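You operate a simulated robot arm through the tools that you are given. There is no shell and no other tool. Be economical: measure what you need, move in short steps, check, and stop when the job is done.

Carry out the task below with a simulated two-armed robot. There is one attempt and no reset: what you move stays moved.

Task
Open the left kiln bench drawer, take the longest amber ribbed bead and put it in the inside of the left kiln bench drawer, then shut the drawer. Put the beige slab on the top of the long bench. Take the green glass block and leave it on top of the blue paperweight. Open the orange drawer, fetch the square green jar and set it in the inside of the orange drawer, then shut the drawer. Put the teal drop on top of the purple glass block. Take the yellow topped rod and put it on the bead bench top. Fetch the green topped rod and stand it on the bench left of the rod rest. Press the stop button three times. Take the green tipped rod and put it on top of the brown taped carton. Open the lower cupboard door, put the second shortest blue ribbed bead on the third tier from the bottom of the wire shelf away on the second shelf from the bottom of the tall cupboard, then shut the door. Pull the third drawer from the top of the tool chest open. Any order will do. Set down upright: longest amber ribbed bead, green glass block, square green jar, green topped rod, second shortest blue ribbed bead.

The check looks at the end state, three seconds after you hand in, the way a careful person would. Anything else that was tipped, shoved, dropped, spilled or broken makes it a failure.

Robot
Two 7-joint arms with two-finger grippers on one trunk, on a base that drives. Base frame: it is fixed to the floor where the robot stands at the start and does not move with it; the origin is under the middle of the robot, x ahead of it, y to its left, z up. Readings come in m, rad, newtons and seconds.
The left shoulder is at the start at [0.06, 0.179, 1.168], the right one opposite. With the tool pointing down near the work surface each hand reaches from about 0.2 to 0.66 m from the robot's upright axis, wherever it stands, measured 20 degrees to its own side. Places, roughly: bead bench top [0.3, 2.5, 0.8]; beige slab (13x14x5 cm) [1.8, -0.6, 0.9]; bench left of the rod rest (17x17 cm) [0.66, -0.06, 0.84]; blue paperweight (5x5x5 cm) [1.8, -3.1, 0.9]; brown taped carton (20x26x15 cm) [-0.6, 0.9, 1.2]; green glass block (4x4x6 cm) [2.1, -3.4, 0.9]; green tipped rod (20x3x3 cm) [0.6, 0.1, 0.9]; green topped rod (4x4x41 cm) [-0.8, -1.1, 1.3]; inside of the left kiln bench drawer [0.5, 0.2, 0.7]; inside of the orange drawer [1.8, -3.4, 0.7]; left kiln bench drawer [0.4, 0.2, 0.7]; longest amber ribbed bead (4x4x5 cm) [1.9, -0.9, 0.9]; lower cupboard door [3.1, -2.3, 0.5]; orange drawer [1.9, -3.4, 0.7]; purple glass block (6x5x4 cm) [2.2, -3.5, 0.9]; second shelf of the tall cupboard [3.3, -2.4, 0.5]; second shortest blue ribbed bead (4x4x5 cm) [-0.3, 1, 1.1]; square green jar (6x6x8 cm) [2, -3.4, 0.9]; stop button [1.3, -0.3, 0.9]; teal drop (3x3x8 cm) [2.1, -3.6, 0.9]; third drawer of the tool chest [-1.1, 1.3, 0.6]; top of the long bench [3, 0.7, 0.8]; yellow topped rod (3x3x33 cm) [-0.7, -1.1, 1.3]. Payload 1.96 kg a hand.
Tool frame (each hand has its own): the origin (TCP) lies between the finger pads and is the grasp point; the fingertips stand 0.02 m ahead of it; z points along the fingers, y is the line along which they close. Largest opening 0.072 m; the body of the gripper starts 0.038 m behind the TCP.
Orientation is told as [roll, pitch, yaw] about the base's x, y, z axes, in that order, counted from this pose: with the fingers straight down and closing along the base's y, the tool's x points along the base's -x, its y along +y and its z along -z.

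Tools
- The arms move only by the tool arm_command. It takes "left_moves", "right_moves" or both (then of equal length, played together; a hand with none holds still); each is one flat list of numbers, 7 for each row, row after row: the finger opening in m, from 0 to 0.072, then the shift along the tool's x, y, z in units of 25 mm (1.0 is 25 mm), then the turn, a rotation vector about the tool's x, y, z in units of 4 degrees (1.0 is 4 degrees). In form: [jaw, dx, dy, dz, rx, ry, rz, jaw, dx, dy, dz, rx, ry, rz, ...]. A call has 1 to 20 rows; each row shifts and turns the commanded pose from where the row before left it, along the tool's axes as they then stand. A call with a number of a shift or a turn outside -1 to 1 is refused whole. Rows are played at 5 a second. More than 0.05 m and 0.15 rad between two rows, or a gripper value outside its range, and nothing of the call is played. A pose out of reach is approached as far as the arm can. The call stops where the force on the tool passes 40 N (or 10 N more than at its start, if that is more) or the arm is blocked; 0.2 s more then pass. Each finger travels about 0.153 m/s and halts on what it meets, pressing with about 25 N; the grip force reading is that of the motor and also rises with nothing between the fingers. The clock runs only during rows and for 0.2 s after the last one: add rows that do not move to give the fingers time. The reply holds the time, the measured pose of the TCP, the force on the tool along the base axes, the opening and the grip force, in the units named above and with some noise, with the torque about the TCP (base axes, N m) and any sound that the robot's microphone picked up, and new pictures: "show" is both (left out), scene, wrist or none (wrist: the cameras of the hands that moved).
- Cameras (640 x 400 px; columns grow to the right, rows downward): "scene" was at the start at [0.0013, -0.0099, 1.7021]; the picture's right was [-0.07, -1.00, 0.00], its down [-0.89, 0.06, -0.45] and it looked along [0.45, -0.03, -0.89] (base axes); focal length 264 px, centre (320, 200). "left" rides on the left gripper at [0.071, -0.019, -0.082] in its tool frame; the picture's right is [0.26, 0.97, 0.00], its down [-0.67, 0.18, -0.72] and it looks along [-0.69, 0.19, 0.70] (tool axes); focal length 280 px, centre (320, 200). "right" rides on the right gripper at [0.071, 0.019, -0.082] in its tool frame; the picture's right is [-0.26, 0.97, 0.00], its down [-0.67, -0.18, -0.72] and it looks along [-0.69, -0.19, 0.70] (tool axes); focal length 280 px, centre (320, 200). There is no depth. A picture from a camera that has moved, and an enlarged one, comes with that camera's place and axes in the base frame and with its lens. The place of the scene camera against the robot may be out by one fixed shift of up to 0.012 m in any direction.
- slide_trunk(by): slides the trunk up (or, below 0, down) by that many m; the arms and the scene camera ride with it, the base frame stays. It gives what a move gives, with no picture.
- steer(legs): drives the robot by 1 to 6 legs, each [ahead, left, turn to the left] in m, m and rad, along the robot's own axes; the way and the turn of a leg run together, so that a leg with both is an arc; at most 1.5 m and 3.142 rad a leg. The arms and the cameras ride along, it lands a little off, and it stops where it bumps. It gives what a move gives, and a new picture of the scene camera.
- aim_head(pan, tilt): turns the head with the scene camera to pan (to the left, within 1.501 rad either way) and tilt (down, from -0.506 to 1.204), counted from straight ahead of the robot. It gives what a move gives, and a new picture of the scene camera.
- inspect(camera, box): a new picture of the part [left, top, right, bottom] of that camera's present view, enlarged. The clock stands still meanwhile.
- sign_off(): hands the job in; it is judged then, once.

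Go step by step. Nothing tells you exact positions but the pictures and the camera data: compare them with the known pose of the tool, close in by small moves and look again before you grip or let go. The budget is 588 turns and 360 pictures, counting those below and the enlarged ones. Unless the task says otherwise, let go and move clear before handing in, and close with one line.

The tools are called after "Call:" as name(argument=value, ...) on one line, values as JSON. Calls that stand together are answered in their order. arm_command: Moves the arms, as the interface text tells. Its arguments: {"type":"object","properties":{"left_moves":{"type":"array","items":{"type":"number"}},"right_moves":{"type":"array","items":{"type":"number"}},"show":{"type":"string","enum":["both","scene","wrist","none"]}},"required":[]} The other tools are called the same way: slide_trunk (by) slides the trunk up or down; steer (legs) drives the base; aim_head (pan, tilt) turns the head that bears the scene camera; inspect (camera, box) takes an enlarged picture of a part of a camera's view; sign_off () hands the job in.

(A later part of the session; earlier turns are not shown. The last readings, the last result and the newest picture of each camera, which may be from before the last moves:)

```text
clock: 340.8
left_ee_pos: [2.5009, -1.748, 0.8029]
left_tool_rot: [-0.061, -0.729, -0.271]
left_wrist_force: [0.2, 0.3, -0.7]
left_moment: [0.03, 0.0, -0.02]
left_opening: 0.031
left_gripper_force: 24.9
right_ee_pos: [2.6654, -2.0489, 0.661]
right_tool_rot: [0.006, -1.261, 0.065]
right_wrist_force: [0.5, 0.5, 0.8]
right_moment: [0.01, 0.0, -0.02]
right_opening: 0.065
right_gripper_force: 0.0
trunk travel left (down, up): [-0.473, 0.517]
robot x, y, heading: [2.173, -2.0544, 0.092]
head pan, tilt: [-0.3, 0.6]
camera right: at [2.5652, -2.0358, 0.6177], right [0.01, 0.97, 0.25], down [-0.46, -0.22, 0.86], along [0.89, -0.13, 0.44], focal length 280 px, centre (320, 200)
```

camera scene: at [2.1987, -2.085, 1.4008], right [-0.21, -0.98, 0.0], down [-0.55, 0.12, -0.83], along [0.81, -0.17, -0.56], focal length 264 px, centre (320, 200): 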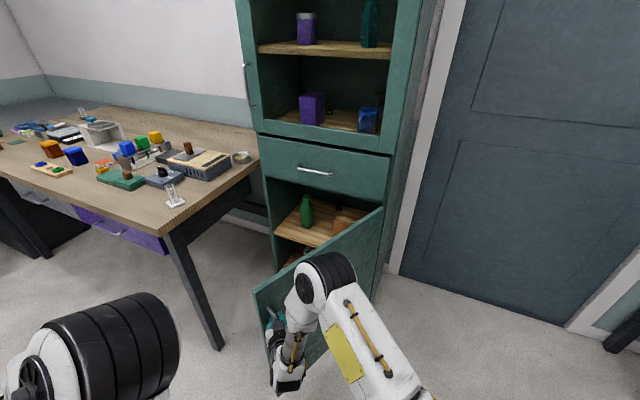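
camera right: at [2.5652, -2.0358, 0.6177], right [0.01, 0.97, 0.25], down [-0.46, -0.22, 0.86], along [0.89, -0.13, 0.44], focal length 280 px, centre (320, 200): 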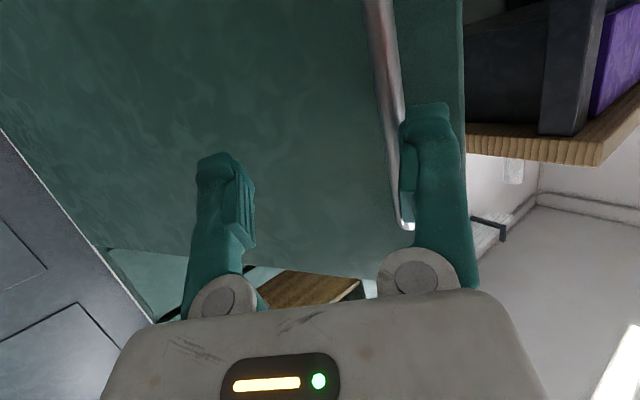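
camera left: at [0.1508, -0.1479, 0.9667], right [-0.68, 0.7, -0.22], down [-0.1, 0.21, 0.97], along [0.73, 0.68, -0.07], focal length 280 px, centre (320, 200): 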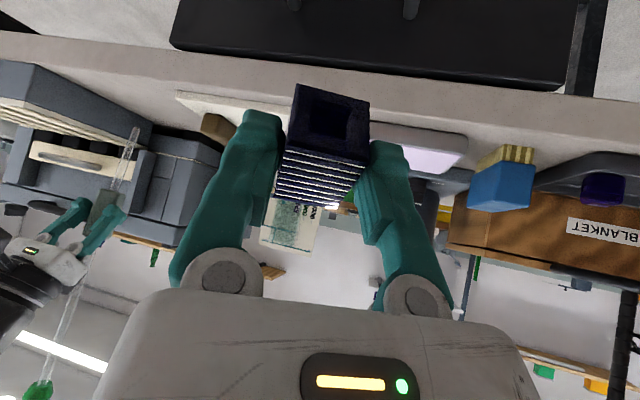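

The door is about 70° open. I'll unhook the finger and pull back.

Call:
arm_command(right_moves=[0.07, 0, 0.35, 0.1, 0, 0, 0, 0.07, 0, 0.35, 0, 0, 0, 0, 0.07, 0.1, 0, -0.4, 0, 0, 0, 0.07, 0.15, 0, -0.5, 0, 0, 0], show="wrist")

```text
clock: 341.8
left_ee_pos: [2.501, -1.7487, 0.804]
left_tool_rot: [-0.061, -0.729, -0.27]
left_wrist_force: [0.5, 0.7, -0.5]
left_moment: [0.0, 0.04, -0.03]
left_opening: 0.0311
left_gripper_force: 24.9
right_ee_pos: [2.6432, -2.0316, 0.6616]
right_tool_rot: [0.005, -1.26, 0.065]
right_wrist_force: [0.9, 0.4, -0.2]
right_moment: [-0.01, 0.0, -0.02]
right_opening: 0.0699
right_gripper_force: 0.1
trunk travel left (down, up): [-0.473, 0.517]
robot x, y, heading: [2.1729, -2.0568, 0.09]
head pan, tilt: [-0.3, 0.6]
camera right: at [2.543, -2.0196, 0.6179], right [0.01, 0.97, 0.25], down [-0.46, -0.22, 0.86], along [0.89, -0.13, 0.44], focal length 280 px, centre (320, 200)
```

right: 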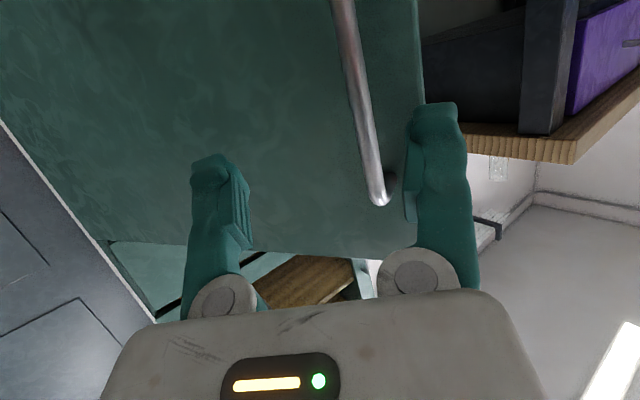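

I'll move the closed hand around to the inside of the door and push it wider.

Call:
arm_command(right_moves=[0.0, 0, 0, 0, 0, 0, 0, 0.0, 0, 0, 0, 0, 0, 0], show="none")

Call:
steer(legs=[[-0.03, 0.05, 0], [0.09, 0.09, 0], [0.154, -0.127, 0]])

Call:
steer(legs=[[-0.1, -0.15, 0], [-0.12, -0.06, 0]])

```text
clock: 342.4
left_ee_pos: [2.5004, -1.7493, 0.8041]
left_tool_rot: [-0.06, -0.73, -0.27]
left_wrist_force: [0.1, 0.3, -0.4]
left_moment: [0.01, 0.02, -0.02]
left_opening: 0.0308
left_gripper_force: 25.3
right_ee_pos: [2.6438, -2.0324, 0.6611]
right_tool_rot: [0.008, -1.26, 0.064]
right_wrist_force: [-0.8, 0.0, -0.2]
right_moment: [0.03, 0.02, -0.03]
right_opening: 0.0002
right_gripper_force: 24.9
trunk travel left (down, up): [-0.473, 0.517]
robot x, y, heading: [2.1736, -2.0559, 0.094]
head pan, tilt: [-0.3, 0.6]
```

```text
clock: 345.1
left_ee_pos: [2.6283, -1.6574, 0.8026]
left_tool_rot: [-0.063, -0.729, -0.267]
left_wrist_force: [0.9, 0.5, -0.8]
left_moment: [0.0, 0.01, -0.02]
left_opening: 0.0311
left_gripper_force: 25.2
right_ee_pos: [2.7663, -1.9306, 0.6599]
right_tool_rot: [0.044, -1.253, 0.057]
right_wrist_force: [0.2, 0.1, -1.1]
right_moment: [-0.01, -0.02, 0.0]
right_opening: 0.0001
right_gripper_force: 25.1
trunk travel left (down, up): [-0.473, 0.517]
robot x, y, heading: [2.3018, -1.959, 0.097]
head pan, tilt: [-0.3, 0.6]
stopped in leg 3: the force on the tool passed its limit at 78 N (the readings are from after the stop); the commanded pose is now the measured one
camera scene: at [2.3272, -1.9927, 1.4007], right [-0.21, -0.98, 0.0], down [-0.55, 0.12, -0.82], along [0.81, -0.17, -0.57], focal length 264 px, centre (320, 200)
```

scene: 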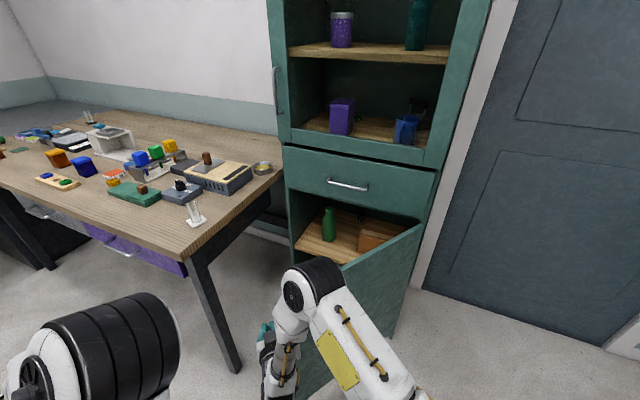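

```text
clock: 345.9
left_ee_pos: [2.6181, -1.6721, 0.8023]
left_tool_rot: [-0.061, -0.728, -0.271]
left_wrist_force: [-0.7, 0.3, -0.9]
left_moment: [0.01, 0.0, 0.03]
left_opening: 0.0309
left_gripper_force: 25.1
right_ee_pos: [2.7523, -1.9354, 0.6622]
right_tool_rot: [0.086, -1.251, 0.044]
right_wrist_force: [-2.9, 6.8, 0.2]
right_moment: [-0.12, -0.05, -0.3]
right_opening: 0.0
right_gripper_force: 25.0
trunk travel left (down, up): [-0.473, 0.517]
robot x, y, heading: [2.2934, -1.9776, 0.095]
head pan, tilt: [-0.3, 0.6]
stopped in leg 1: the force on the tool passed its limit at 58 N (the readings are from after the stop); the commanded pose is now the measured one
camera scene: at [2.317, -2.0096, 1.4009], right [-0.2, -0.98, 0.0], down [-0.55, 0.12, -0.83], along [0.81, -0.17, -0.56], focal length 264 px, centre (320, 200)
```

scene: 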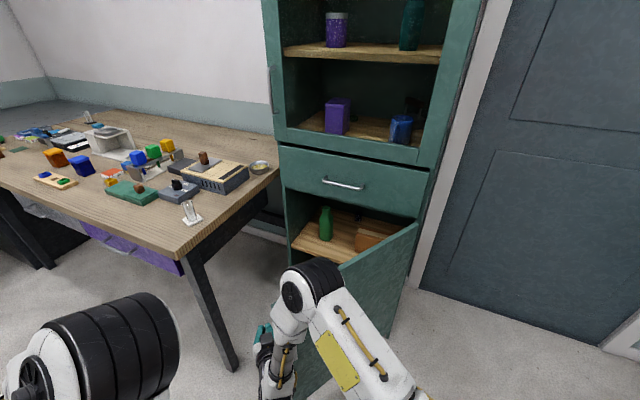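

The hand is just at the door's edge. I'll ease left, go deeper, then push right more gently.

Call:
steer(legs=[[0.03, 0.05, 0], [0.1, -0.02, 0]])

Call:
inspect(camera="right", box=[0, 0, 640, 400])

```text
clock: 347.7
left_ee_pos: [2.742, -1.63, 0.803]
left_tool_rot: [-0.061, -0.728, -0.267]
left_wrist_force: [-0.8, 0.4, -0.8]
left_moment: [-0.01, -0.02, -0.02]
left_opening: 0.0311
left_gripper_force: 25.0
right_ee_pos: [2.8748, -1.8887, 0.6628]
right_tool_rot: [0.097, -1.247, 0.038]
right_wrist_force: [0.6, 0.4, -0.4]
right_moment: [-0.03, -0.01, 0.0]
right_opening: 0.0001
right_gripper_force: 25.3
trunk travel left (down, up): [-0.473, 0.517]
robot x, y, heading: [2.4186, -1.9391, 0.099]
head pan, tilt: [-0.3, 0.6]
stopped in leg 2: the robot was blocked; the commanded pose is now the measured one
camera scene: at [2.4415, -1.9674, 1.4008], right [-0.2, -0.98, 0.0], down [-0.55, 0.11, -0.82], along [0.81, -0.17, -0.57], focal length 264 px, centre (320, 200)
```

scene: 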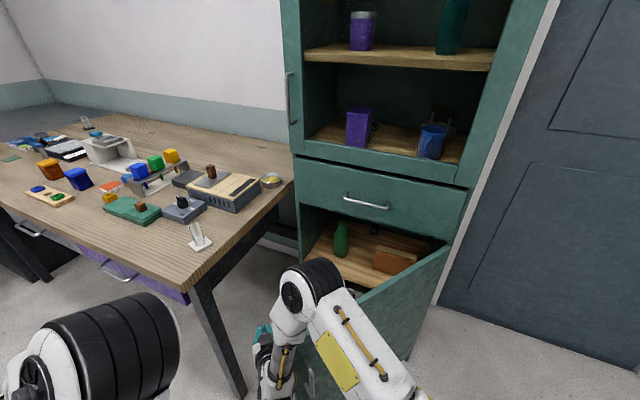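

```text
1.00 times, centred on (320, 200) of right (not enlarged: the box is as wide or as high as the picture)
camera zoom: at [2.7737, -1.8813, 0.6201], right [-0.04, 0.96, 0.28], down [-0.43, -0.27, 0.86], along [0.9, -0.08, 0.43], focal length 280 px, centre (320, 200)
```

zoom: 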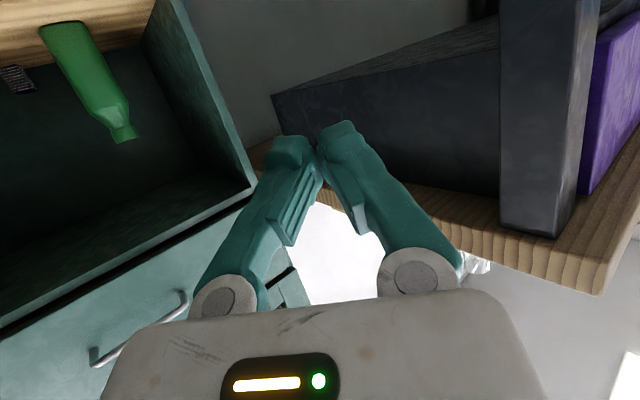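

The hand is now left of the open door, looking into the cupboard. I'll push the door open from inside with the arm.

Call:
arm_command(right_moves=[0.0, -0.2, -0.48, 0.61, 0, 0, 0, 0.0, -0.2, -0.48, 0.61, 0, 0, 0, 0.0, -0.2, -0.48, 0.61, 0, 0, 0, 0.0, -0.2, -0.48, 0.61, 0, 0, 0, 0.0, 0.15, -0.64, -0.45, 0, 0, 0, 0.0, 0.15, -0.64, -0.45, 0, 0, 0, 0.0, 0.15, -0.64, -0.45, 0, 0, 0, 0.0, 0.15, -0.64, -0.45, 0, 0, 0, 0.0, 0.15, -0.64, -0.45, 0, 0, 0, 0.0, 0.15, -0.64, -0.45, 0, 0, 0], show="both")

```text
clock: 349.2
left_ee_pos: [2.735, -1.6249, 0.8035]
left_tool_rot: [-0.063, -0.732, -0.255]
left_wrist_force: [-0.3, -1.3, 0.3]
left_moment: [0.05, 0.05, 0.02]
left_opening: 0.0309
left_gripper_force: 25.4
right_ee_pos: [2.8858, -1.8752, 0.6638]
right_tool_rot: [0.477, -1.177, -0.194]
right_wrist_force: [-0.7, -0.3, -0.4]
right_moment: [-0.01, 0.0, -0.04]
right_opening: 0.0
right_gripper_force: 24.8
trunk travel left (down, up): [-0.473, 0.517]
robot x, y, heading: [2.413, -1.9396, 0.11]
head pan, tilt: [-0.3, 0.6]
stopped in row 7 (right hand): the arm was blocked; the commanded pose is now the measured one
camera scene: at [2.4382, -1.9629, 1.4021], right [-0.19, -0.98, 0.0], down [-0.55, 0.11, -0.83], along [0.81, -0.16, -0.56], focal length 264 px, centre (320, 200)
camera right: at [2.7812, -1.8759, 0.6286], right [-0.14, 0.9, 0.41], down [-0.34, -0.43, 0.83], along [0.93, -0.02, 0.37], focal length 280 px, centre (320, 200)
```

scene: 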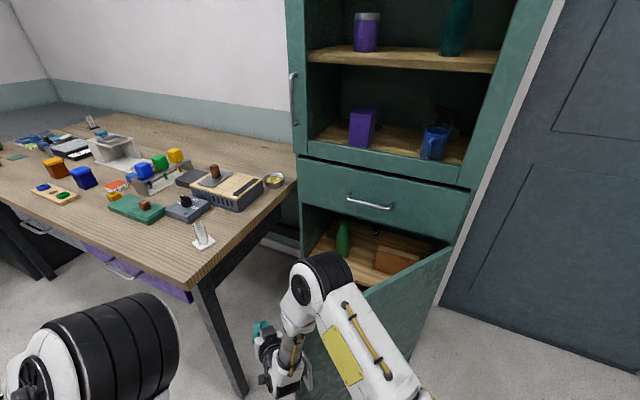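
right: 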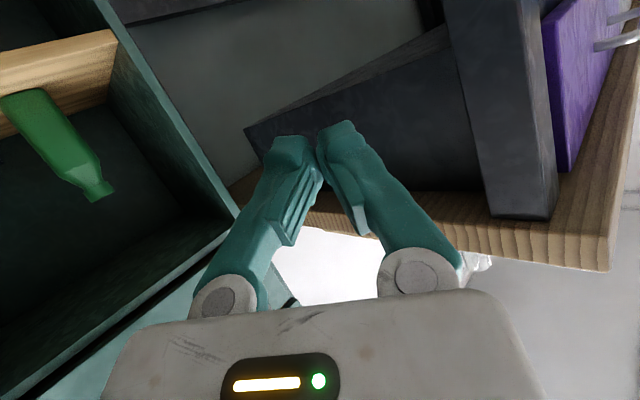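

My forearm is on the wrong side of the door's edge. I'll reposition the base to the left so the right arm is inside the door's swing.

Call:
steer(legs=[[-0.12, 0.1, 0], [0.15, 0.2, 0], [0, 0, -0.7]])

Call:
aim_head(pan=0, tilt=0.7)

```text
clock: 353.9
left_ee_pos: [2.8602, -1.6068, 0.8044]
left_tool_rot: [-0.062, -0.729, -0.954]
left_wrist_force: [0.4, 0.5, -0.3]
left_moment: [0.0, -0.02, 0.02]
left_opening: 0.0307
left_gripper_force: 25.0
right_ee_pos: [2.8113, -1.9054, 0.6631]
right_tool_rot: [0.468, -1.184, -0.901]
right_wrist_force: [-0.9, 0.5, -0.9]
right_moment: [0.02, 0.0, 0.02]
right_opening: 0.0
right_gripper_force: 25.5
trunk travel left (down, up): [-0.473, 0.517]
robot x, y, heading: [2.4136, -1.6383, -0.59]
head pan, tilt: [-0.3, 0.6]
camera scene: at [2.4172, -1.6789, 1.4008], right [-0.78, -0.63, 0.0], down [-0.35, 0.44, -0.82], along [0.52, -0.64, -0.57], focal length 264 px, centre (320, 200)
```

scene: 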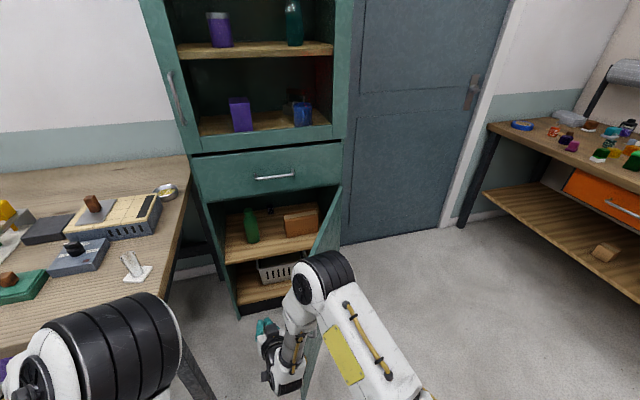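

```text
clock: 354.7
left_ee_pos: [2.8611, -1.6067, 0.8033]
left_tool_rot: [-0.062, -0.729, -0.955]
left_wrist_force: [-0.1, -0.1, 0.1]
left_moment: [0.02, -0.01, -0.04]
left_opening: 0.0307
left_gripper_force: 24.9
right_ee_pos: [2.8115, -1.9041, 0.6633]
right_tool_rot: [0.468, -1.185, -0.9]
right_wrist_force: [-0.1, 0.3, -0.3]
right_moment: [0.01, -0.02, -0.03]
right_opening: 0.0
right_gripper_force: 25.6
trunk travel left (down, up): [-0.473, 0.517]
robot x, y, heading: [2.4112, -1.6365, -0.587]
head pan, tilt: [0.0, 0.7]
camera scene: at [2.4323, -1.6575, 1.3922], right [-0.56, -0.83, 0.0], down [-0.53, 0.36, -0.77], along [0.63, -0.43, -0.64], focal length 264 px, centre (320, 200)
```

scene: 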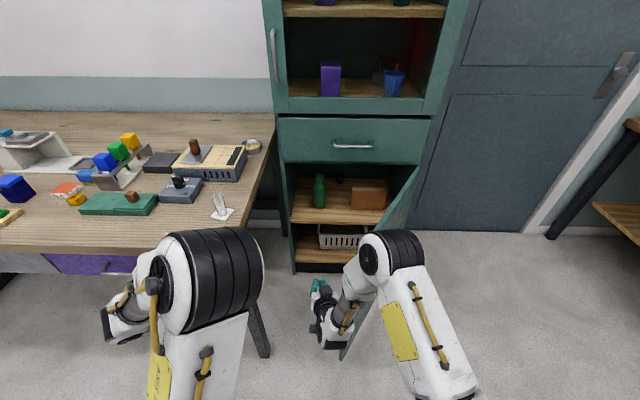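

The door is open well enough for the left hand. I'll zoom in on the interior.

Call:
inspect(camera="scene", box=[270, 150, 430, 280])

```text
3.08 times, centred on (350, 215) of scene
camera zoom: at [2.4323, -1.6575, 1.3922], right [-0.56, -0.83, 0.0], down [-0.53, 0.36, -0.77], along [0.63, -0.43, -0.64], focal length 814 px, centre (228, 154)
```

zoom: 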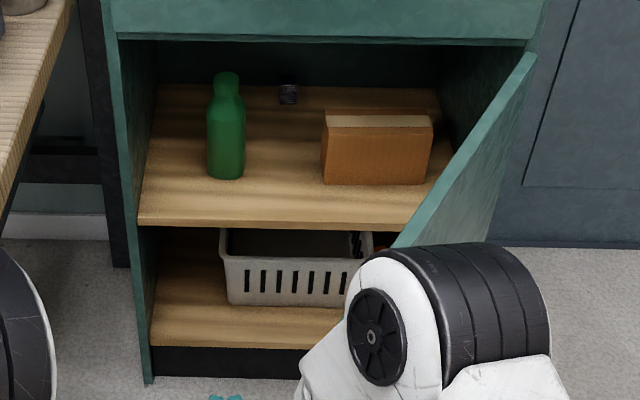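

The door needs to swing further to give my base room. I'll push it from inside with the right arm.

Call:
arm_command(right_moves=[0.0, -0.288, -0.109, 0.738, 0, 0, 0, 0.0, -0.288, -0.109, 0.738, 0, 0, 0, 0.0, -0.288, -0.109, 0.738, 0, 0, 0, 0.0, -0.089, -0.78, -0.15, 0, 0, 0, 0.0, -0.089, -0.78, -0.15, 0, 0, 0, 0.0, -0.089, -0.78, -0.15, 0, 0, 0, 0.0, -0.089, -0.78, -0.15, 0, 0, 0, 0.0, -0.089, -0.78, -0.15, 0, 0, 0, 0.0, -0.089, -0.78, -0.15, 0, 0, 0, 0.0, -0.089, -0.78, -0.15, 0, 0, 0, 0.0, -0.089, -0.78, -0.15, 0, 0, 0, 0.0, -0.089, -0.78, -0.15, 0, 0, 0, 0.0, -0.089, -0.78, -0.15, 0, 0, 0, 0.0, -0.089, -0.78, -0.15, 0, 0, 0, 0.0, -0.089, -0.78, -0.15, 0, 0, 0, 0.0, -0.089, -0.78, -0.15, 0, 0, 0, 0.0, -0.089, -0.78, -0.15, 0, 0, 0], show="scene")

```text
clock: 358.3
left_ee_pos: [2.8601, -1.6068, 0.8038]
left_tool_rot: [-0.06, -0.727, -0.955]
left_wrist_force: [-0.4, 0.3, -0.3]
left_moment: [0.07, 0.01, -0.01]
left_opening: 0.0311
left_gripper_force: 24.8
right_ee_pos: [2.7014, -2.1699, 0.664]
right_tool_rot: [0.47, -1.187, -0.898]
right_wrist_force: [0.5, -0.4, -0.1]
right_moment: [0.01, 0.01, -0.02]
right_opening: 0.0
right_gripper_force: 24.9
trunk travel left (down, up): [-0.473, 0.517]
robot x, y, heading: [2.4071, -1.6375, -0.598]
head pan, tilt: [0.0, 0.7]
camera scene: at [2.4321, -1.6577, 1.3922], right [-0.56, -0.83, 0.0], down [-0.53, 0.36, -0.76], along [0.63, -0.43, -0.64], focal length 264 px, centre (320, 200)
```

scene: 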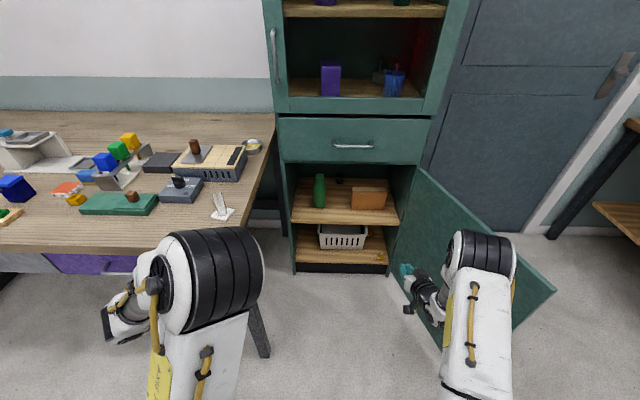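

The door is now wide open. I'll re-orient the left hand so the bead is upright, with the hand horizontal and its camera on top.

Call:
arm_command(left_moves=[0.02, 0, 0, 0, 0, 1, 0, 0.02, 0, 0, 0, 0, 1, 0, 0.02, 0, 0, 0, 0, 1, 0, 0.02, 0, 0, 0, 0, 1, 0, 0.02, 0, 0, 0, 0, 1, 0, 0.02, 0, 0, 0, 0, 1, 0, 0.02, 0, 0, 0, 0, 1, 0, 0.02, 0, 0, 0, 0, 1, 0, 0.02, 0, 0, 0, 0, 1, 0, 0.02, 0, 0, 0, 0, 1, 0, 0.02, 0, 0, 0, 0, 0.4, 0, 0.02, 0, 0, 0, 0, 0, 1, 0.02, 0, 0, 0, 0, 0, 1, 0.02, 0, 0, 0, 0, 0, 1, 0.02, 0, 0, 0, 0, 0, 1, 0.02, 0, 0, 0, 0, 0, 1, 0.02, 0, 0, 0, 0, 0, 1, 0.02, 0, 0, 0, 0, 0, 1, 0.02, 0, 0, 0, 0, 0, 1, 0.02, 0, 0, 0, 0, 0, 1], show="none")

Call:
arm_command(left_moves=[0.02, 0, 0, 0, 0, 0, 1, 0.02, 0, 0, 0, 0, 0, 1, 0.02, 0, 0, 0, 0, 0, 1, 0.02, 0, 0, 0, 0, 0, 1, 0.02, 0, 0, 0, 0, 0, 1, 0.02, 0, 0, 0, 0, 0, 1, 0.02, 0, 0, 0, 0, 0, 1, 0.02, 0, 0, 0, 0, 0, 1, 0.02, 0, 0, 0, 0, 0, 0.4], show="scene")

```text
clock: 362.5
left_ee_pos: [2.8608, -1.6071, 0.8038]
left_tool_rot: [-0.035, -0.029, -1.625]
left_wrist_force: [-0.6, 0.5, -1.0]
left_moment: [0.0, -0.04, 0.04]
left_opening: 0.0312
left_gripper_force: 25.3
right_ee_pos: [2.7017, -2.1691, 0.6627]
right_tool_rot: [0.468, -1.185, -0.9]
right_wrist_force: [0.8, 0.3, 0.1]
right_moment: [0.02, -0.02, 0.03]
right_opening: 0.0002
right_gripper_force: 25.4
trunk travel left (down, up): [-0.473, 0.517]
robot x, y, heading: [2.4149, -1.6339, -0.593]
head pan, tilt: [0.0, 0.7]
```

```text
clock: 364.5
left_ee_pos: [2.8598, -1.6053, 0.8035]
left_tool_rot: [-0.011, -0.046, -2.213]
left_wrist_force: [0.3, -0.5, -0.8]
left_moment: [-0.01, -0.03, 0.0]
left_opening: 0.0309
left_gripper_force: 24.9
right_ee_pos: [2.7019, -2.169, 0.6628]
right_tool_rot: [0.469, -1.184, -0.899]
right_wrist_force: [-0.6, -0.4, 0.3]
right_moment: [-0.01, 0.01, 0.01]
right_opening: 0.0003
right_gripper_force: 25.3
trunk travel left (down, up): [-0.473, 0.517]
robot x, y, heading: [2.4149, -1.6371, -0.592]
head pan, tilt: [0.0, 0.7]
camera scene: at [2.4323, -1.6575, 1.3922], right [-0.56, -0.83, 0.0], down [-0.53, 0.36, -0.76], along [0.63, -0.43, -0.64], focal length 264 px, centre (320, 200)
```

scene: 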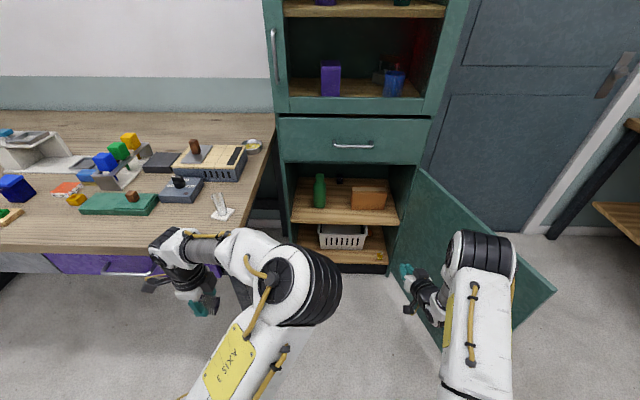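

Call:
arm_command(left_moves=[0.02, 0, 0, 0, -1, 0, 0, 0.02, 0, 0, 0, -1, 0, 0, 0.02, 0, 0, 0, -1, 0, 0, 0.02, 0, 0, 0, -1, 0, 0, 0.02, 0, 0, 0, -1, 0, 0, 0.02, 0, 0, 0, -1, 0, 0, 0.02, 0, 0, 0, -1, 0, 0, 0.02, 0, 0, 0, -1, 0, 0, 0.02, 0, 0, 0, -1, 0, 0, 0.02, 0, 0, 0, -1, 0, 0, 0.02, 0, 0, 0, -1, 0, 0, 0.02, 0, 0, 0, -1, 0, 0, 0.02, 0, 0, 0, -1, 0, 0, 0.02, 0, 0, 0, -1, 0, 0, 0.02, 0, 0, 0, -1, 0, 0, 0.02, 0, 0, 0, -1, 0, 0, 0.02, 0, 0, 0, -1, 0, 0, 0.02, 0, 0, 0, -1, 0, 0], show="none")

Call:
arm_command(left_moves=[0.02, 0, 0, 0, 0, 0, 1, 0.02, 0, 0, 0, 0, 0, 1, 0.02, 0, 0, 0, 0, 0, 1, 0.02, 0, 0, 0, 0, 0, 1, 0.02, 0, 0, 0, 0, 0, 1, 0.02, 0, 0, 0, 0, 0, 1, 0.02, 0, 0, 0, 0, 0, 1, 0.02, 0, 0, 0, 0, 0, 1, 0.02, 0, 0, 0, 0, 0, 1, 0.02, 0, 0, 0, 0, 0, 1, 0.02, 0, 0, 0, 0, 0, 1, 0.02, 0, 0, 0, 0, 0, 1, 0.02, 0, 0, 0, 0, 0, 1, 0.02, 0, 0, 0, 0, 0, 1, 0.02, 0, 0, 0, 0, 0, 1, 0.02, 0, 0, 0, 0, 0, 1, 0.02, 0, 0, 0, 0, 0, 1, 0.02, 0, 0, 0, 0, 0, 1, 0.02, 0, 0, 0, 0, 0, 1, 0.02, 0, 0, 0, 0, 0, 1], show="both")

```text
clock: 368.3
left_ee_pos: [2.932, -1.6077, 0.8056]
left_tool_rot: [1.244, -0.046, -2.211]
left_wrist_force: [0.2, 0.7, 0.1]
left_moment: [-0.03, 0.0, -0.03]
left_opening: 0.0309
left_gripper_force: 25.4
left hand out of reach, approached as far as the arm can: row 8, 9, 10, 11, 12, 13, 14, 15, 16, 18
right_ee_pos: [2.7023, -2.17, 0.6633]
right_tool_rot: [0.467, -1.186, -0.899]
right_wrist_force: [0.7, 0.0, 0.3]
right_moment: [0.0, 0.04, 0.01]
right_opening: 0.0
right_gripper_force: 25.6
trunk travel left (down, up): [-0.473, 0.517]
robot x, y, heading: [2.4126, -1.6389, -0.59]
head pan, tilt: [0.0, 0.7]
```

```text
clock: 372.5
left_ee_pos: [2.9324, -1.6073, 0.8059]
left_tool_rot: [0.575, 1.182, 3.096]
left_wrist_force: [0.2, 0.1, -1.6]
left_moment: [0.0, 0.01, 0.01]
left_opening: 0.0308
left_gripper_force: 25.0
right_ee_pos: [2.701, -2.1694, 0.6639]
right_tool_rot: [0.468, -1.185, -0.9]
right_wrist_force: [0.0, -0.6, -0.5]
right_moment: [-0.01, 0.0, -0.01]
right_opening: 0.0
right_gripper_force: 25.0
trunk travel left (down, up): [-0.473, 0.517]
robot x, y, heading: [2.4159, -1.638, -0.592]
head pan, tilt: [0.0, 0.7]
camera scene: at [2.4323, -1.6576, 1.3922], right [-0.56, -0.83, 0.0], down [-0.53, 0.36, -0.76], along [0.63, -0.43, -0.64], focal length 264 px, centre (320, 200)
camera left: at [2.9085, -1.5454, 0.8928], right [-0.42, -0.79, 0.44], down [-0.89, 0.27, -0.36], along [0.16, -0.54, -0.82], focal length 280 px, centre (320, 200)
```

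scene: 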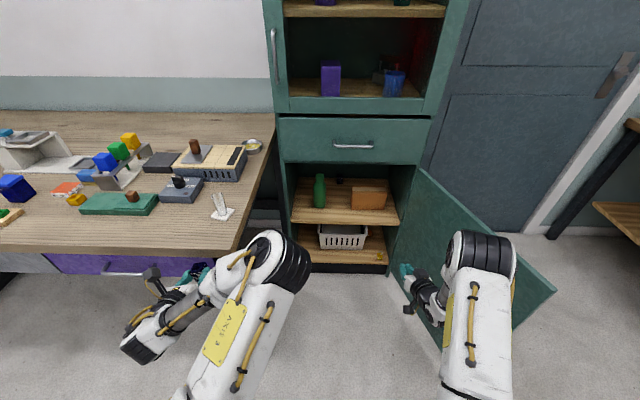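
left: 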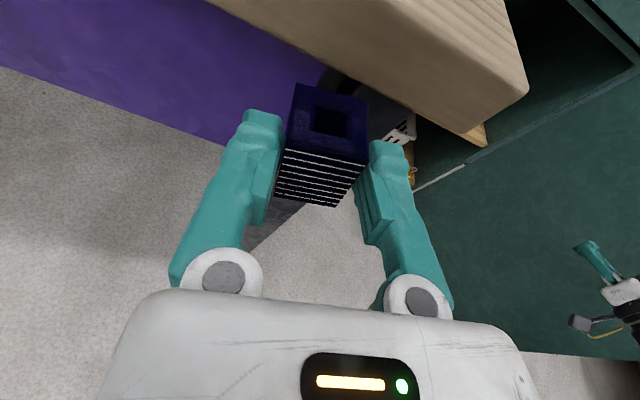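

The bead is nearly upright. I'll finish the roll, and use the right hand to push the door further for base clearance.

Call:
arm_command(right_moves=[0.0, -0.2, -0.8, 0.1, 0, 0, 0, 0.0, -0.233, -0.83, 0.219, 0, 0, 0, 0.0, -0.233, -0.83, 0.219, 0, 0, 0, 0.0, -0.233, -0.83, 0.219, 0, 0, 0, 0.0, -0.233, -0.83, 0.219, 0, 0, 0, 0.0, -0.233, -0.83, 0.219, 0, 0, 0, 0.0, -0.233, -0.83, 0.219, 0, 0, 0, 0.0, -0.233, -0.83, 0.219, 0, 0, 0, 0.0, -0.233, -0.83, 0.219, 0, 0, 0, 0.0, -0.233, -0.83, 0.219, 0, 0, 0, 0.0, -0.233, -0.83, 0.219, 0, 0, 0, 0.0, -0.233, -0.83, 0.219, 0, 0, 0, 0.0, -0.233, -0.83, 0.219, 0, 0, 0], left_moves=[0.02, 0, 0, 0, 0, 0, 1, 0.02, 0, 0, 0, 0, 0, 1, 0.02, 0, 0, 0, 0, 0, 1, 0.02, 0, 0, 0, 0, 0, 0.15, 0.02, 0, 0, 0, 0, 0, 0, 0.02, 0, 0, 0, 0, 0, 0, 0.02, 0, 0, 0, 0, 0, 0, 0.02, 0, 0, 0, 0, 0, 0, 0.02, 0, 0, 0, 0, 0, 0, 0.02, 0, 0, 0, 0, 0, 0, 0.02, 0, 0, 0, 0, 0, 0, 0.02, 0, 0, 0, 0, 0, 0, 0.02, 0, 0, 0, 0, 0, 0], show="scene")

```text
clock: 374.5
left_ee_pos: [2.9309, -1.6066, 0.8072]
left_tool_rot: [0.004, 1.246, 2.491]
left_wrist_force: [-0.3, -0.7, -0.2]
left_moment: [0.02, 0.02, 0.01]
left_opening: 0.0308
left_gripper_force: 24.5
right_ee_pos: [2.675, -2.3616, 0.662]
right_tool_rot: [0.478, -1.182, -0.898]
right_wrist_force: [-1.7, 14.7, 5.1]
right_moment: [-0.61, 0.22, -0.91]
right_opening: 0.0002
right_gripper_force: 25.1
trunk travel left (down, up): [-0.473, 0.517]
robot x, y, heading: [2.4128, -1.6409, -0.591]
head pan, tilt: [0.0, 0.7]
stopped in row 10 (right hand): the force on the tool passed its limit at 65 N (the readings are from after the stop); the commanded pose is now the measured one
camera scene: at [2.4322, -1.6571, 1.3923], right [-0.56, -0.83, 0.0], down [-0.53, 0.36, -0.76], along [0.63, -0.43, -0.64], focal length 264 px, centre (320, 200)
```

scene: 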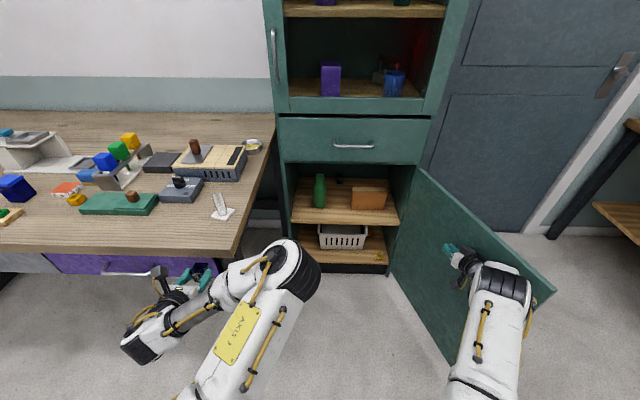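

The door is at its limit, about 115° or more. I'll tuck the right arm back, bring the left hand inward and level the bead.

Call:
arm_command(right_moves=[0.0, 0.334, 0.87, -0.477, 0, 0, 0, 0.0, 0.334, 0.87, -0.477, 0, 0, 0, 0.0, 0.334, 0.87, -0.477, 0, 0, 0, 0.0, 0.334, 0.87, -0.477, 0, 0, 0, 0.0, 0.334, 0.87, -0.477, 0, 0, 0, 0.0, 0.334, 0.87, -0.477, 0, 0, 0, 0.0, 0.334, 0.87, -0.477, 0, 0, 0, 0.0, 0.334, 0.87, -0.477, 0, 0, 0], left_moves=[0.02, 0, 0.8, 0, 0, 0.35, 0, 0.02, 0, 0.8, 0, 0, 0, 0, 0.02, 0, 0.8, 0, 0, 0, 0, 0.02, 0, 0.8, 0, 0, 0, 0, 0.02, 0, 0.8, 0, 0, 0, 0, 0.02, 0, 0.8, 0, 0, 0, 0, 0.02, 0, 0.8, 0, 0, 0, 0, 0.02, 0, 0.7, 0, 0, 0, 0], show="scene")

```text
clock: 376.3
left_ee_pos: [2.8972, -1.7415, 0.7842]
left_tool_rot: [0.005, 1.269, 2.489]
left_wrist_force: [1.3, -0.6, -1.4]
left_moment: [0.0, 0.01, -0.04]
left_opening: 0.0309
left_gripper_force: 24.4
left hand out of reach, approached as far as the arm can: row 1, 2, 3, 4, 5, 6, 7
right_ee_pos: [2.6507, -2.1532, 0.6635]
right_tool_rot: [0.477, -1.184, -0.898]
right_wrist_force: [0.2, 0.8, 0.6]
right_moment: [0.0, -0.02, 0.02]
right_opening: 0.0
right_gripper_force: 24.7
trunk travel left (down, up): [-0.473, 0.517]
robot x, y, heading: [2.4153, -1.641, -0.592]
head pan, tilt: [0.0, 0.7]
camera scene: at [2.432, -1.6573, 1.3922], right [-0.56, -0.83, 0.0], down [-0.53, 0.36, -0.77], along [0.63, -0.43, -0.64], focal length 264 px, centre (320, 200)
```

scene: 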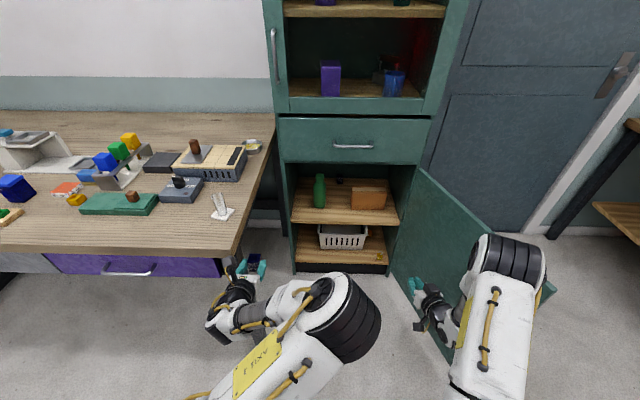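

I'll tuck the right hand further back, then shift right, lower the trunk and move in.

Call:
arm_command(right_moves=[0.0, 0.384, 0.78, -0.66, 0, 0, 0, 0.0, 0.384, 0.78, -0.66, 0, 0, 0, 0.0, 0.384, 0.78, -0.66, 0, 0, 0, 0.0, 0.384, 0.78, -0.66, 0, 0, 0, 0.0, 0.384, 0.78, -0.66, 0, 0, 0, 0.0, 0.384, 0.78, -0.66, 0, 0, 0], show="none")

Call:
steer(legs=[[0, -0.25, 0]])

Call:
slide_trunk(by=-0.24)

Call:
arm_command(left_moves=[0.02, 0, 0, 0, 0, 0, 0], show="both")

```text
clock: 377.7
left_ee_pos: [2.8959, -1.7414, 0.7849]
left_tool_rot: [0.005, 1.269, 2.491]
left_wrist_force: [0.1, -0.1, -0.5]
left_moment: [0.01, -0.01, 0.0]
left_opening: 0.0308
left_gripper_force: 25.2
right_ee_pos: [2.6031, -1.9981, 0.6648]
right_tool_rot: [0.476, -1.184, -0.899]
right_wrist_force: [1.0, 0.1, -0.5]
right_moment: [-0.01, 0.03, 0.01]
right_opening: 0.0
right_gripper_force: 24.8
trunk travel left (down, up): [-0.473, 0.517]
robot x, y, heading: [2.4112, -1.6383, -0.594]
head pan, tilt: [0.0, 0.7]
```

```text
clock: 379.6
left_ee_pos: [2.755, -1.952, 0.785]
left_tool_rot: [0.001, 1.268, 2.484]
left_wrist_force: [0.3, -0.1, -0.4]
left_moment: [-0.01, 0.02, -0.02]
left_opening: 0.0307
left_gripper_force: 24.7
right_ee_pos: [2.4609, -2.2075, 0.6624]
right_tool_rot: [0.479, -1.184, -0.905]
right_wrist_force: [-0.3, -0.4, -0.5]
right_moment: [0.01, 0.0, 0.0]
right_opening: 0.0
right_gripper_force: 25.2
trunk travel left (down, up): [-0.473, 0.517]
robot x, y, heading: [2.2721, -1.8485, -0.595]
head pan, tilt: [0.0, 0.7]
camera scene: at [2.2908, -1.867, 1.3922], right [-0.56, -0.83, 0.0], down [-0.53, 0.36, -0.76], along [0.63, -0.43, -0.64], focal length 264 px, centre (320, 200)
```

scene: 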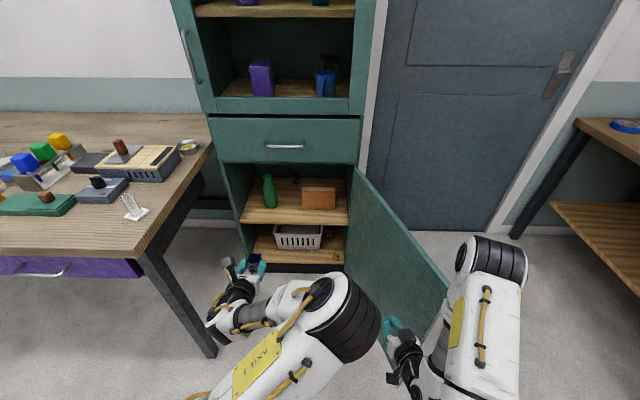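

```text
clock: 382.1
left_ee_pos: [2.7557, -1.9519, 0.5442]
left_tool_rot: [0.005, 1.269, 2.487]
left_wrist_force: [-0.5, 0.8, -1.0]
left_moment: [0.0, 0.03, 0.0]
left_opening: 0.0309
left_gripper_force: 24.6
right_ee_pos: [2.4594, -2.2078, 0.4252]
right_tool_rot: [0.476, -1.185, -0.902]
right_wrist_force: [-0.1, -0.1, -0.7]
right_moment: [0.0, -0.01, -0.02]
right_opening: 0.0
right_gripper_force: 24.7
trunk travel left (down, up): [-0.233, 0.757]
robot x, y, heading: [2.274, -1.8462, -0.592]
head pan, tilt: [0.0, 0.7]
```

```text
clock: 382.4
left_ee_pos: [2.7557, -1.9506, 0.5452]
left_tool_rot: [0.006, 1.268, 2.486]
left_wrist_force: [-0.4, -0.2, -1.0]
left_moment: [0.01, -0.02, 0.01]
left_opening: 0.0305
left_gripper_force: 24.7
right_ee_pos: [2.4604, -2.2066, 0.4243]
right_tool_rot: [0.477, -1.183, -0.902]
right_wrist_force: [-0.2, 0.9, -0.3]
right_moment: [0.0, -0.02, 0.03]
right_opening: 0.0
right_gripper_force: 25.0
trunk travel left (down, up): [-0.233, 0.757]
robot x, y, heading: [2.2703, -1.8474, -0.594]
head pan, tilt: [0.0, 0.7]
camera scene: at [2.2914, -1.8661, 1.1522], right [-0.56, -0.83, 0.0], down [-0.53, 0.36, -0.76], along [0.63, -0.43, -0.64], focal length 264 px, centre (320, 200)
camera left: at [2.7231, -1.9012, 0.6353], right [-0.53, -0.81, 0.25], down [-0.81, 0.4, -0.43], along [0.25, -0.43, -0.87], focal length 280 px, centre (320, 200)
```

scene: 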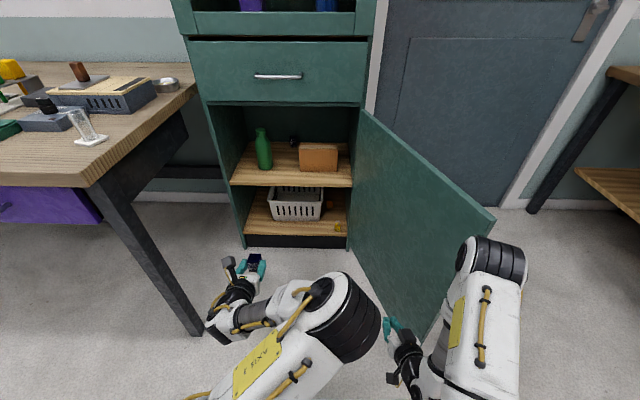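
left: 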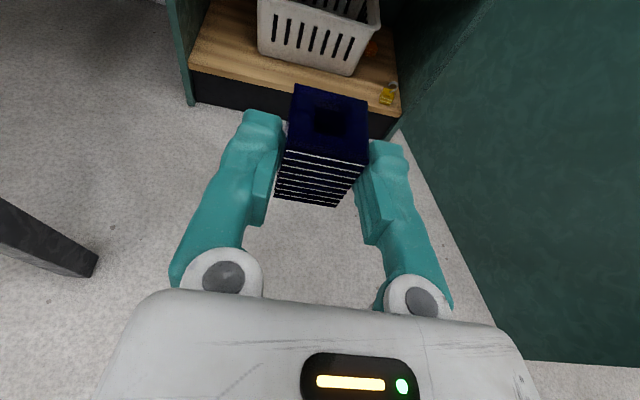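

Call:
inspect(camera="scene", box=[210, 100, 370, 260])

```text
2.50 times, centred on (290, 180) of scene
camera zoom: at [2.2914, -1.8661, 1.1522], right [-0.56, -0.83, 0.0], down [-0.53, 0.36, -0.76], along [0.63, -0.43, -0.64], focal length 661 px, centre (395, 250)
```

zoom: 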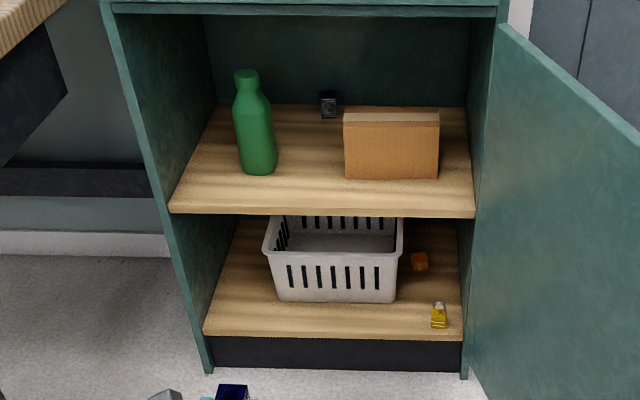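

The shelf top is at z≈0.446, with a free spot between the bottle and the box. I'll drive forward into position.

Call:
steer(legs=[[0.2, -0.02, 0], [0.15, 0, 0]])

Call:
inspect(camera="left", box=[0, 0, 640, 400])

```text
clock: 383.5
left_ee_pos: [2.795, -1.9862, 0.5503]
left_tool_rot: [0.017, 1.28, 2.489]
left_wrist_force: [0.2, -0.2, -0.8]
left_moment: [0.01, 0.05, -0.02]
left_opening: 0.0307
left_gripper_force: 25.0
right_ee_pos: [2.4967, -2.236, 0.4265]
right_tool_rot: [0.479, -1.184, -0.919]
right_wrist_force: [0.9, -0.7, -0.5]
right_moment: [0.01, -0.02, 0.01]
right_opening: 0.0001
right_gripper_force: 25.1
trunk travel left (down, up): [-0.233, 0.757]
robot x, y, heading: [2.3188, -1.8793, -0.61]
head pan, tilt: [0.0, 0.7]
stopped in leg 1: the robot was blocked; the commanded pose is now the measured one
camera scene: at [2.3292, -1.8893, 1.1532], right [-0.57, -0.82, 0.0], down [-0.52, 0.36, -0.77], along [0.63, -0.44, -0.64], focal length 264 px, centre (320, 200)
```

scene: 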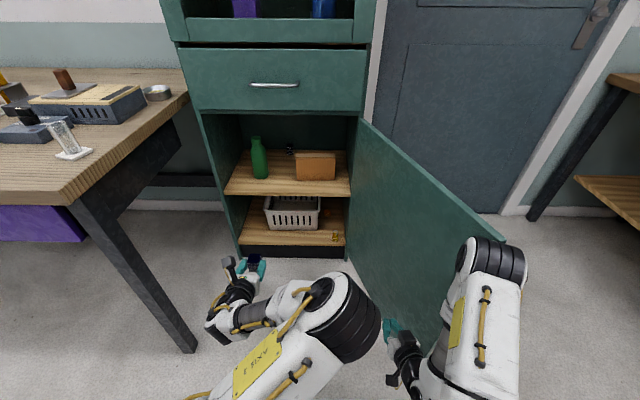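

```text
1.00 times, centred on (320, 200) of left (not enlarged: the box is as wide or as high as the picture)
camera zoom: at [2.7639, -1.9345, 0.6398], right [-0.54, -0.8, 0.26], down [-0.8, 0.4, -0.44], along [0.25, -0.44, -0.86], focal length 280 px, centre (320, 200)
```

zoom: 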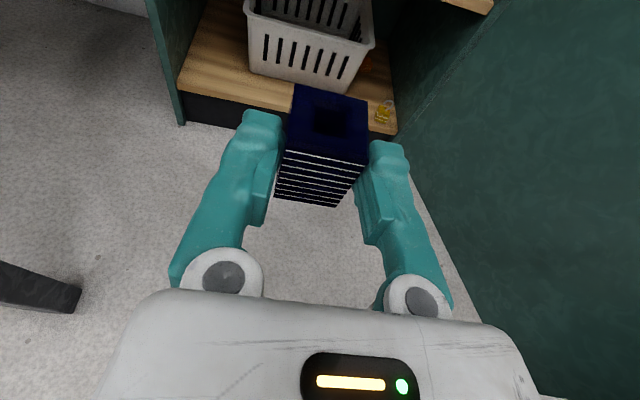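

The base touches the door's edge. The gap between the bench leg and the door is just wide enough, so I'll back off, shift left and go in straight.

Call:
steer(legs=[[-0.06, 0, 0.01], [0, 0.155, 0], [0.2, 0, 0]])

```text
clock: 386.7
left_ee_pos: [3.0049, -1.9368, 0.5445]
left_tool_rot: [0.002, 1.269, 2.487]
left_wrist_force: [0.1, 0.7, -0.6]
left_moment: [0.02, -0.01, 0.0]
left_opening: 0.031
left_gripper_force: 25.6
right_ee_pos: [2.7083, -2.19, 0.421]
right_tool_rot: [0.48, -1.17, -0.908]
right_wrist_force: [0.2, -0.1, -0.4]
right_moment: [0.01, -0.01, -0.01]
right_opening: 0.0
right_gripper_force: 24.9
trunk travel left (down, up): [-0.233, 0.757]
robot x, y, heading: [2.5223, -1.8333, -0.596]
head pan, tilt: [0.0, 0.7]
camera scene: at [2.5398, -1.8524, 1.1522], right [-0.56, -0.83, 0.0], down [-0.53, 0.36, -0.76], along [0.63, -0.43, -0.64], focal length 264 px, centre (320, 200)
```

scene: 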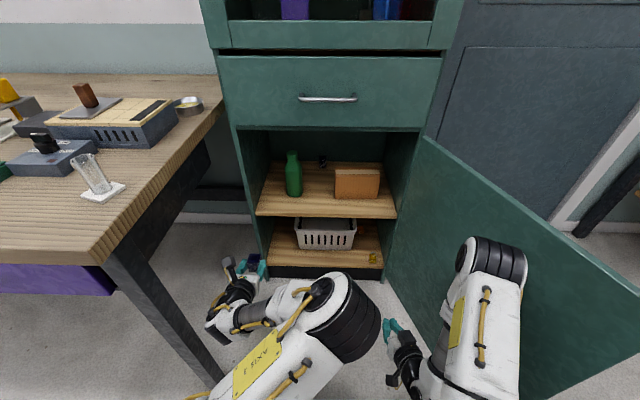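

Good, I'm in. I'll shift the left hand to the right so it's in line with the free spot.

Call:
arm_command(left_moves=[0.02, 0, 0.8, 0.3, 0, 0, 0, 0.02, 0, 0.8, 0.3, 0, 0, 0, 0.02, 0, 0.8, 0.3, 0, 0, 0, 0.02, 0, 0.8, 0.3, 0, 0, 0, 0.02, 0, 0.8, 0.3, 0, 0, 0, 0.02, 0, 0.8, 0.3, 0, 0, 0, 0.02, 0, 0.8, 0.3, 0, 0, 0, 0.02, 0, 0.8, 0.3, 0, 0, 0, 0.02, 0, 0.8, 0.3, 0, 0, 0], show="both")

```text
clock: 388.9
left_ee_pos: [2.9808, -2.101, 0.5466]
left_tool_rot: [0.393, 1.251, 2.975]
left_wrist_force: [-0.2, 0.5, -0.6]
left_moment: [0.02, -0.01, -0.01]
left_opening: 0.0309
left_gripper_force: 25.5
right_ee_pos: [2.7079, -2.1893, 0.4213]
right_tool_rot: [0.482, -1.171, -0.907]
right_wrist_force: [-0.3, -0.1, -0.8]
right_moment: [0.02, 0.01, -0.02]
right_opening: 0.0002
right_gripper_force: 25.3
trunk travel left (down, up): [-0.233, 0.757]
robot x, y, heading: [2.5217, -1.832, -0.594]
head pan, tilt: [0.0, 0.7]
stopped in row 9 (left hand): the arm was blocked; the commanded pose is now the measured one
camera scene: at [2.5398, -1.8525, 1.1522], right [-0.56, -0.83, 0.0], down [-0.53, 0.36, -0.76], along [0.63, -0.43, -0.64], focal length 264 px, centre (320, 200)
camera left: at [2.9471, -2.0454, 0.6333], right [-0.41, -0.83, 0.36], down [-0.88, 0.25, -0.41], along [0.25, -0.49, -0.84], focal length 280 px, centre (320, 200)
```

scene: 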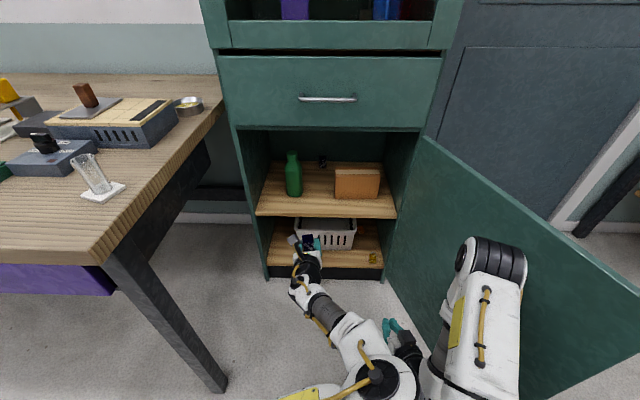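
left: 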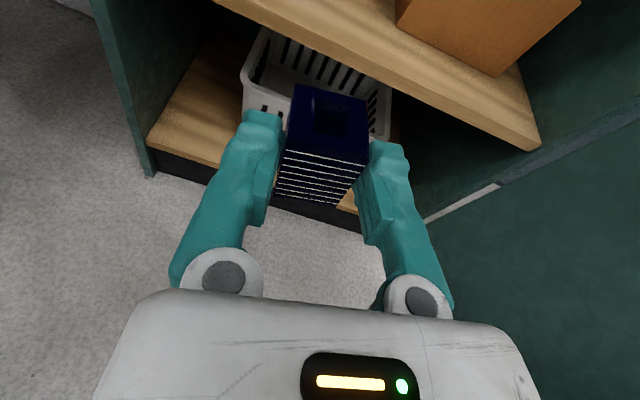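

The left elbow met my right arm. I'll pull the right hand back and outward, then fix the bead's roll.

Call:
arm_command(right_moves=[0.0, 0.217, -0.51, -0.86, 0, 0, 0, 0.0, 0.217, -0.51, -0.86, 0, 0, 0, 0.0, 0.217, -0.51, -0.86, 0, 0, 0, 0.0, 0.217, -0.51, -0.86, 0, 0, 0, 0.0, 0.217, -0.51, -0.86, 0, 0, 0], show="none")

Call:
arm_command(left_moves=[0.02, 0, 0, 0, 0, 0, 0.9, 0.02, 0, 0, 0, 0, 0, 0.9, 0.02, 0, 0.3, 0.3, 0, 0, 0, 0.02, 0, 0.3, 0.3, 0, 0, 0], show="both")

```text
clock: 390.1
left_ee_pos: [2.9804, -2.0997, 0.5471]
left_tool_rot: [0.389, 1.252, 2.973]
left_wrist_force: [0.2, -1.4, -1.1]
left_moment: [-0.01, 0.01, -0.01]
left_opening: 0.0308
left_gripper_force: 24.7
right_ee_pos: [2.5802, -2.202, 0.419]
right_tool_rot: [0.483, -1.172, -0.906]
right_wrist_force: [-0.4, 1.0, 1.3]
right_moment: [0.01, -0.01, -0.02]
right_opening: 0.0
right_gripper_force: 24.9
right hand out of reach, approached as far as the arm can: row 2
trunk travel left (down, up): [-0.233, 0.757]
robot x, y, heading: [2.5232, -1.8291, -0.594]
head pan, tilt: [0.0, 0.7]
```

```text
clock: 391.1
left_ee_pos: [2.9859, -2.1274, 0.5654]
left_tool_rot: [0.408, 1.257, 2.979]
left_wrist_force: [0.3, -0.6, 0.1]
left_moment: [-0.01, 0.01, 0.02]
left_opening: 0.0311
left_gripper_force: 24.4
right_ee_pos: [2.5821, -2.2047, 0.418]
right_tool_rot: [0.483, -1.17, -0.905]
right_wrist_force: [0.0, -0.8, -1.5]
right_moment: [-0.02, -0.02, 0.0]
right_opening: 0.0
right_gripper_force: 24.7
trunk travel left (down, up): [-0.233, 0.757]
robot x, y, heading: [2.5201, -1.8343, -0.594]
head pan, tilt: [0.0, 0.7]
camera scene: at [2.5398, -1.8525, 1.1522], right [-0.56, -0.83, 0.0], down [-0.53, 0.36, -0.76], along [0.63, -0.43, -0.64], focal length 264 px, centre (320, 200)
camera left: at [2.9532, -2.0711, 0.6523], right [-0.42, -0.83, 0.37], down [-0.87, 0.26, -0.42], along [0.25, -0.5, -0.83], focal length 280 px, centre (320, 200)
```

scene: 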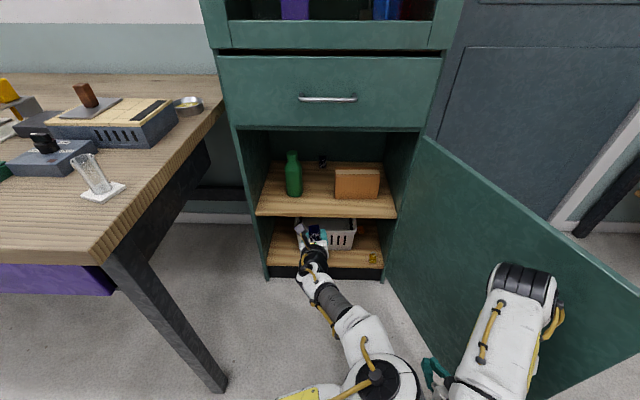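
left: 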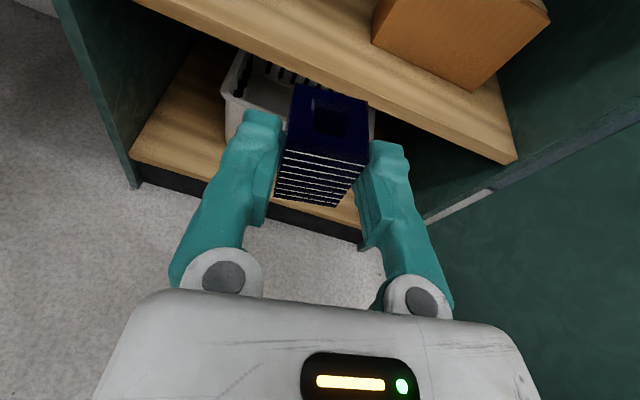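

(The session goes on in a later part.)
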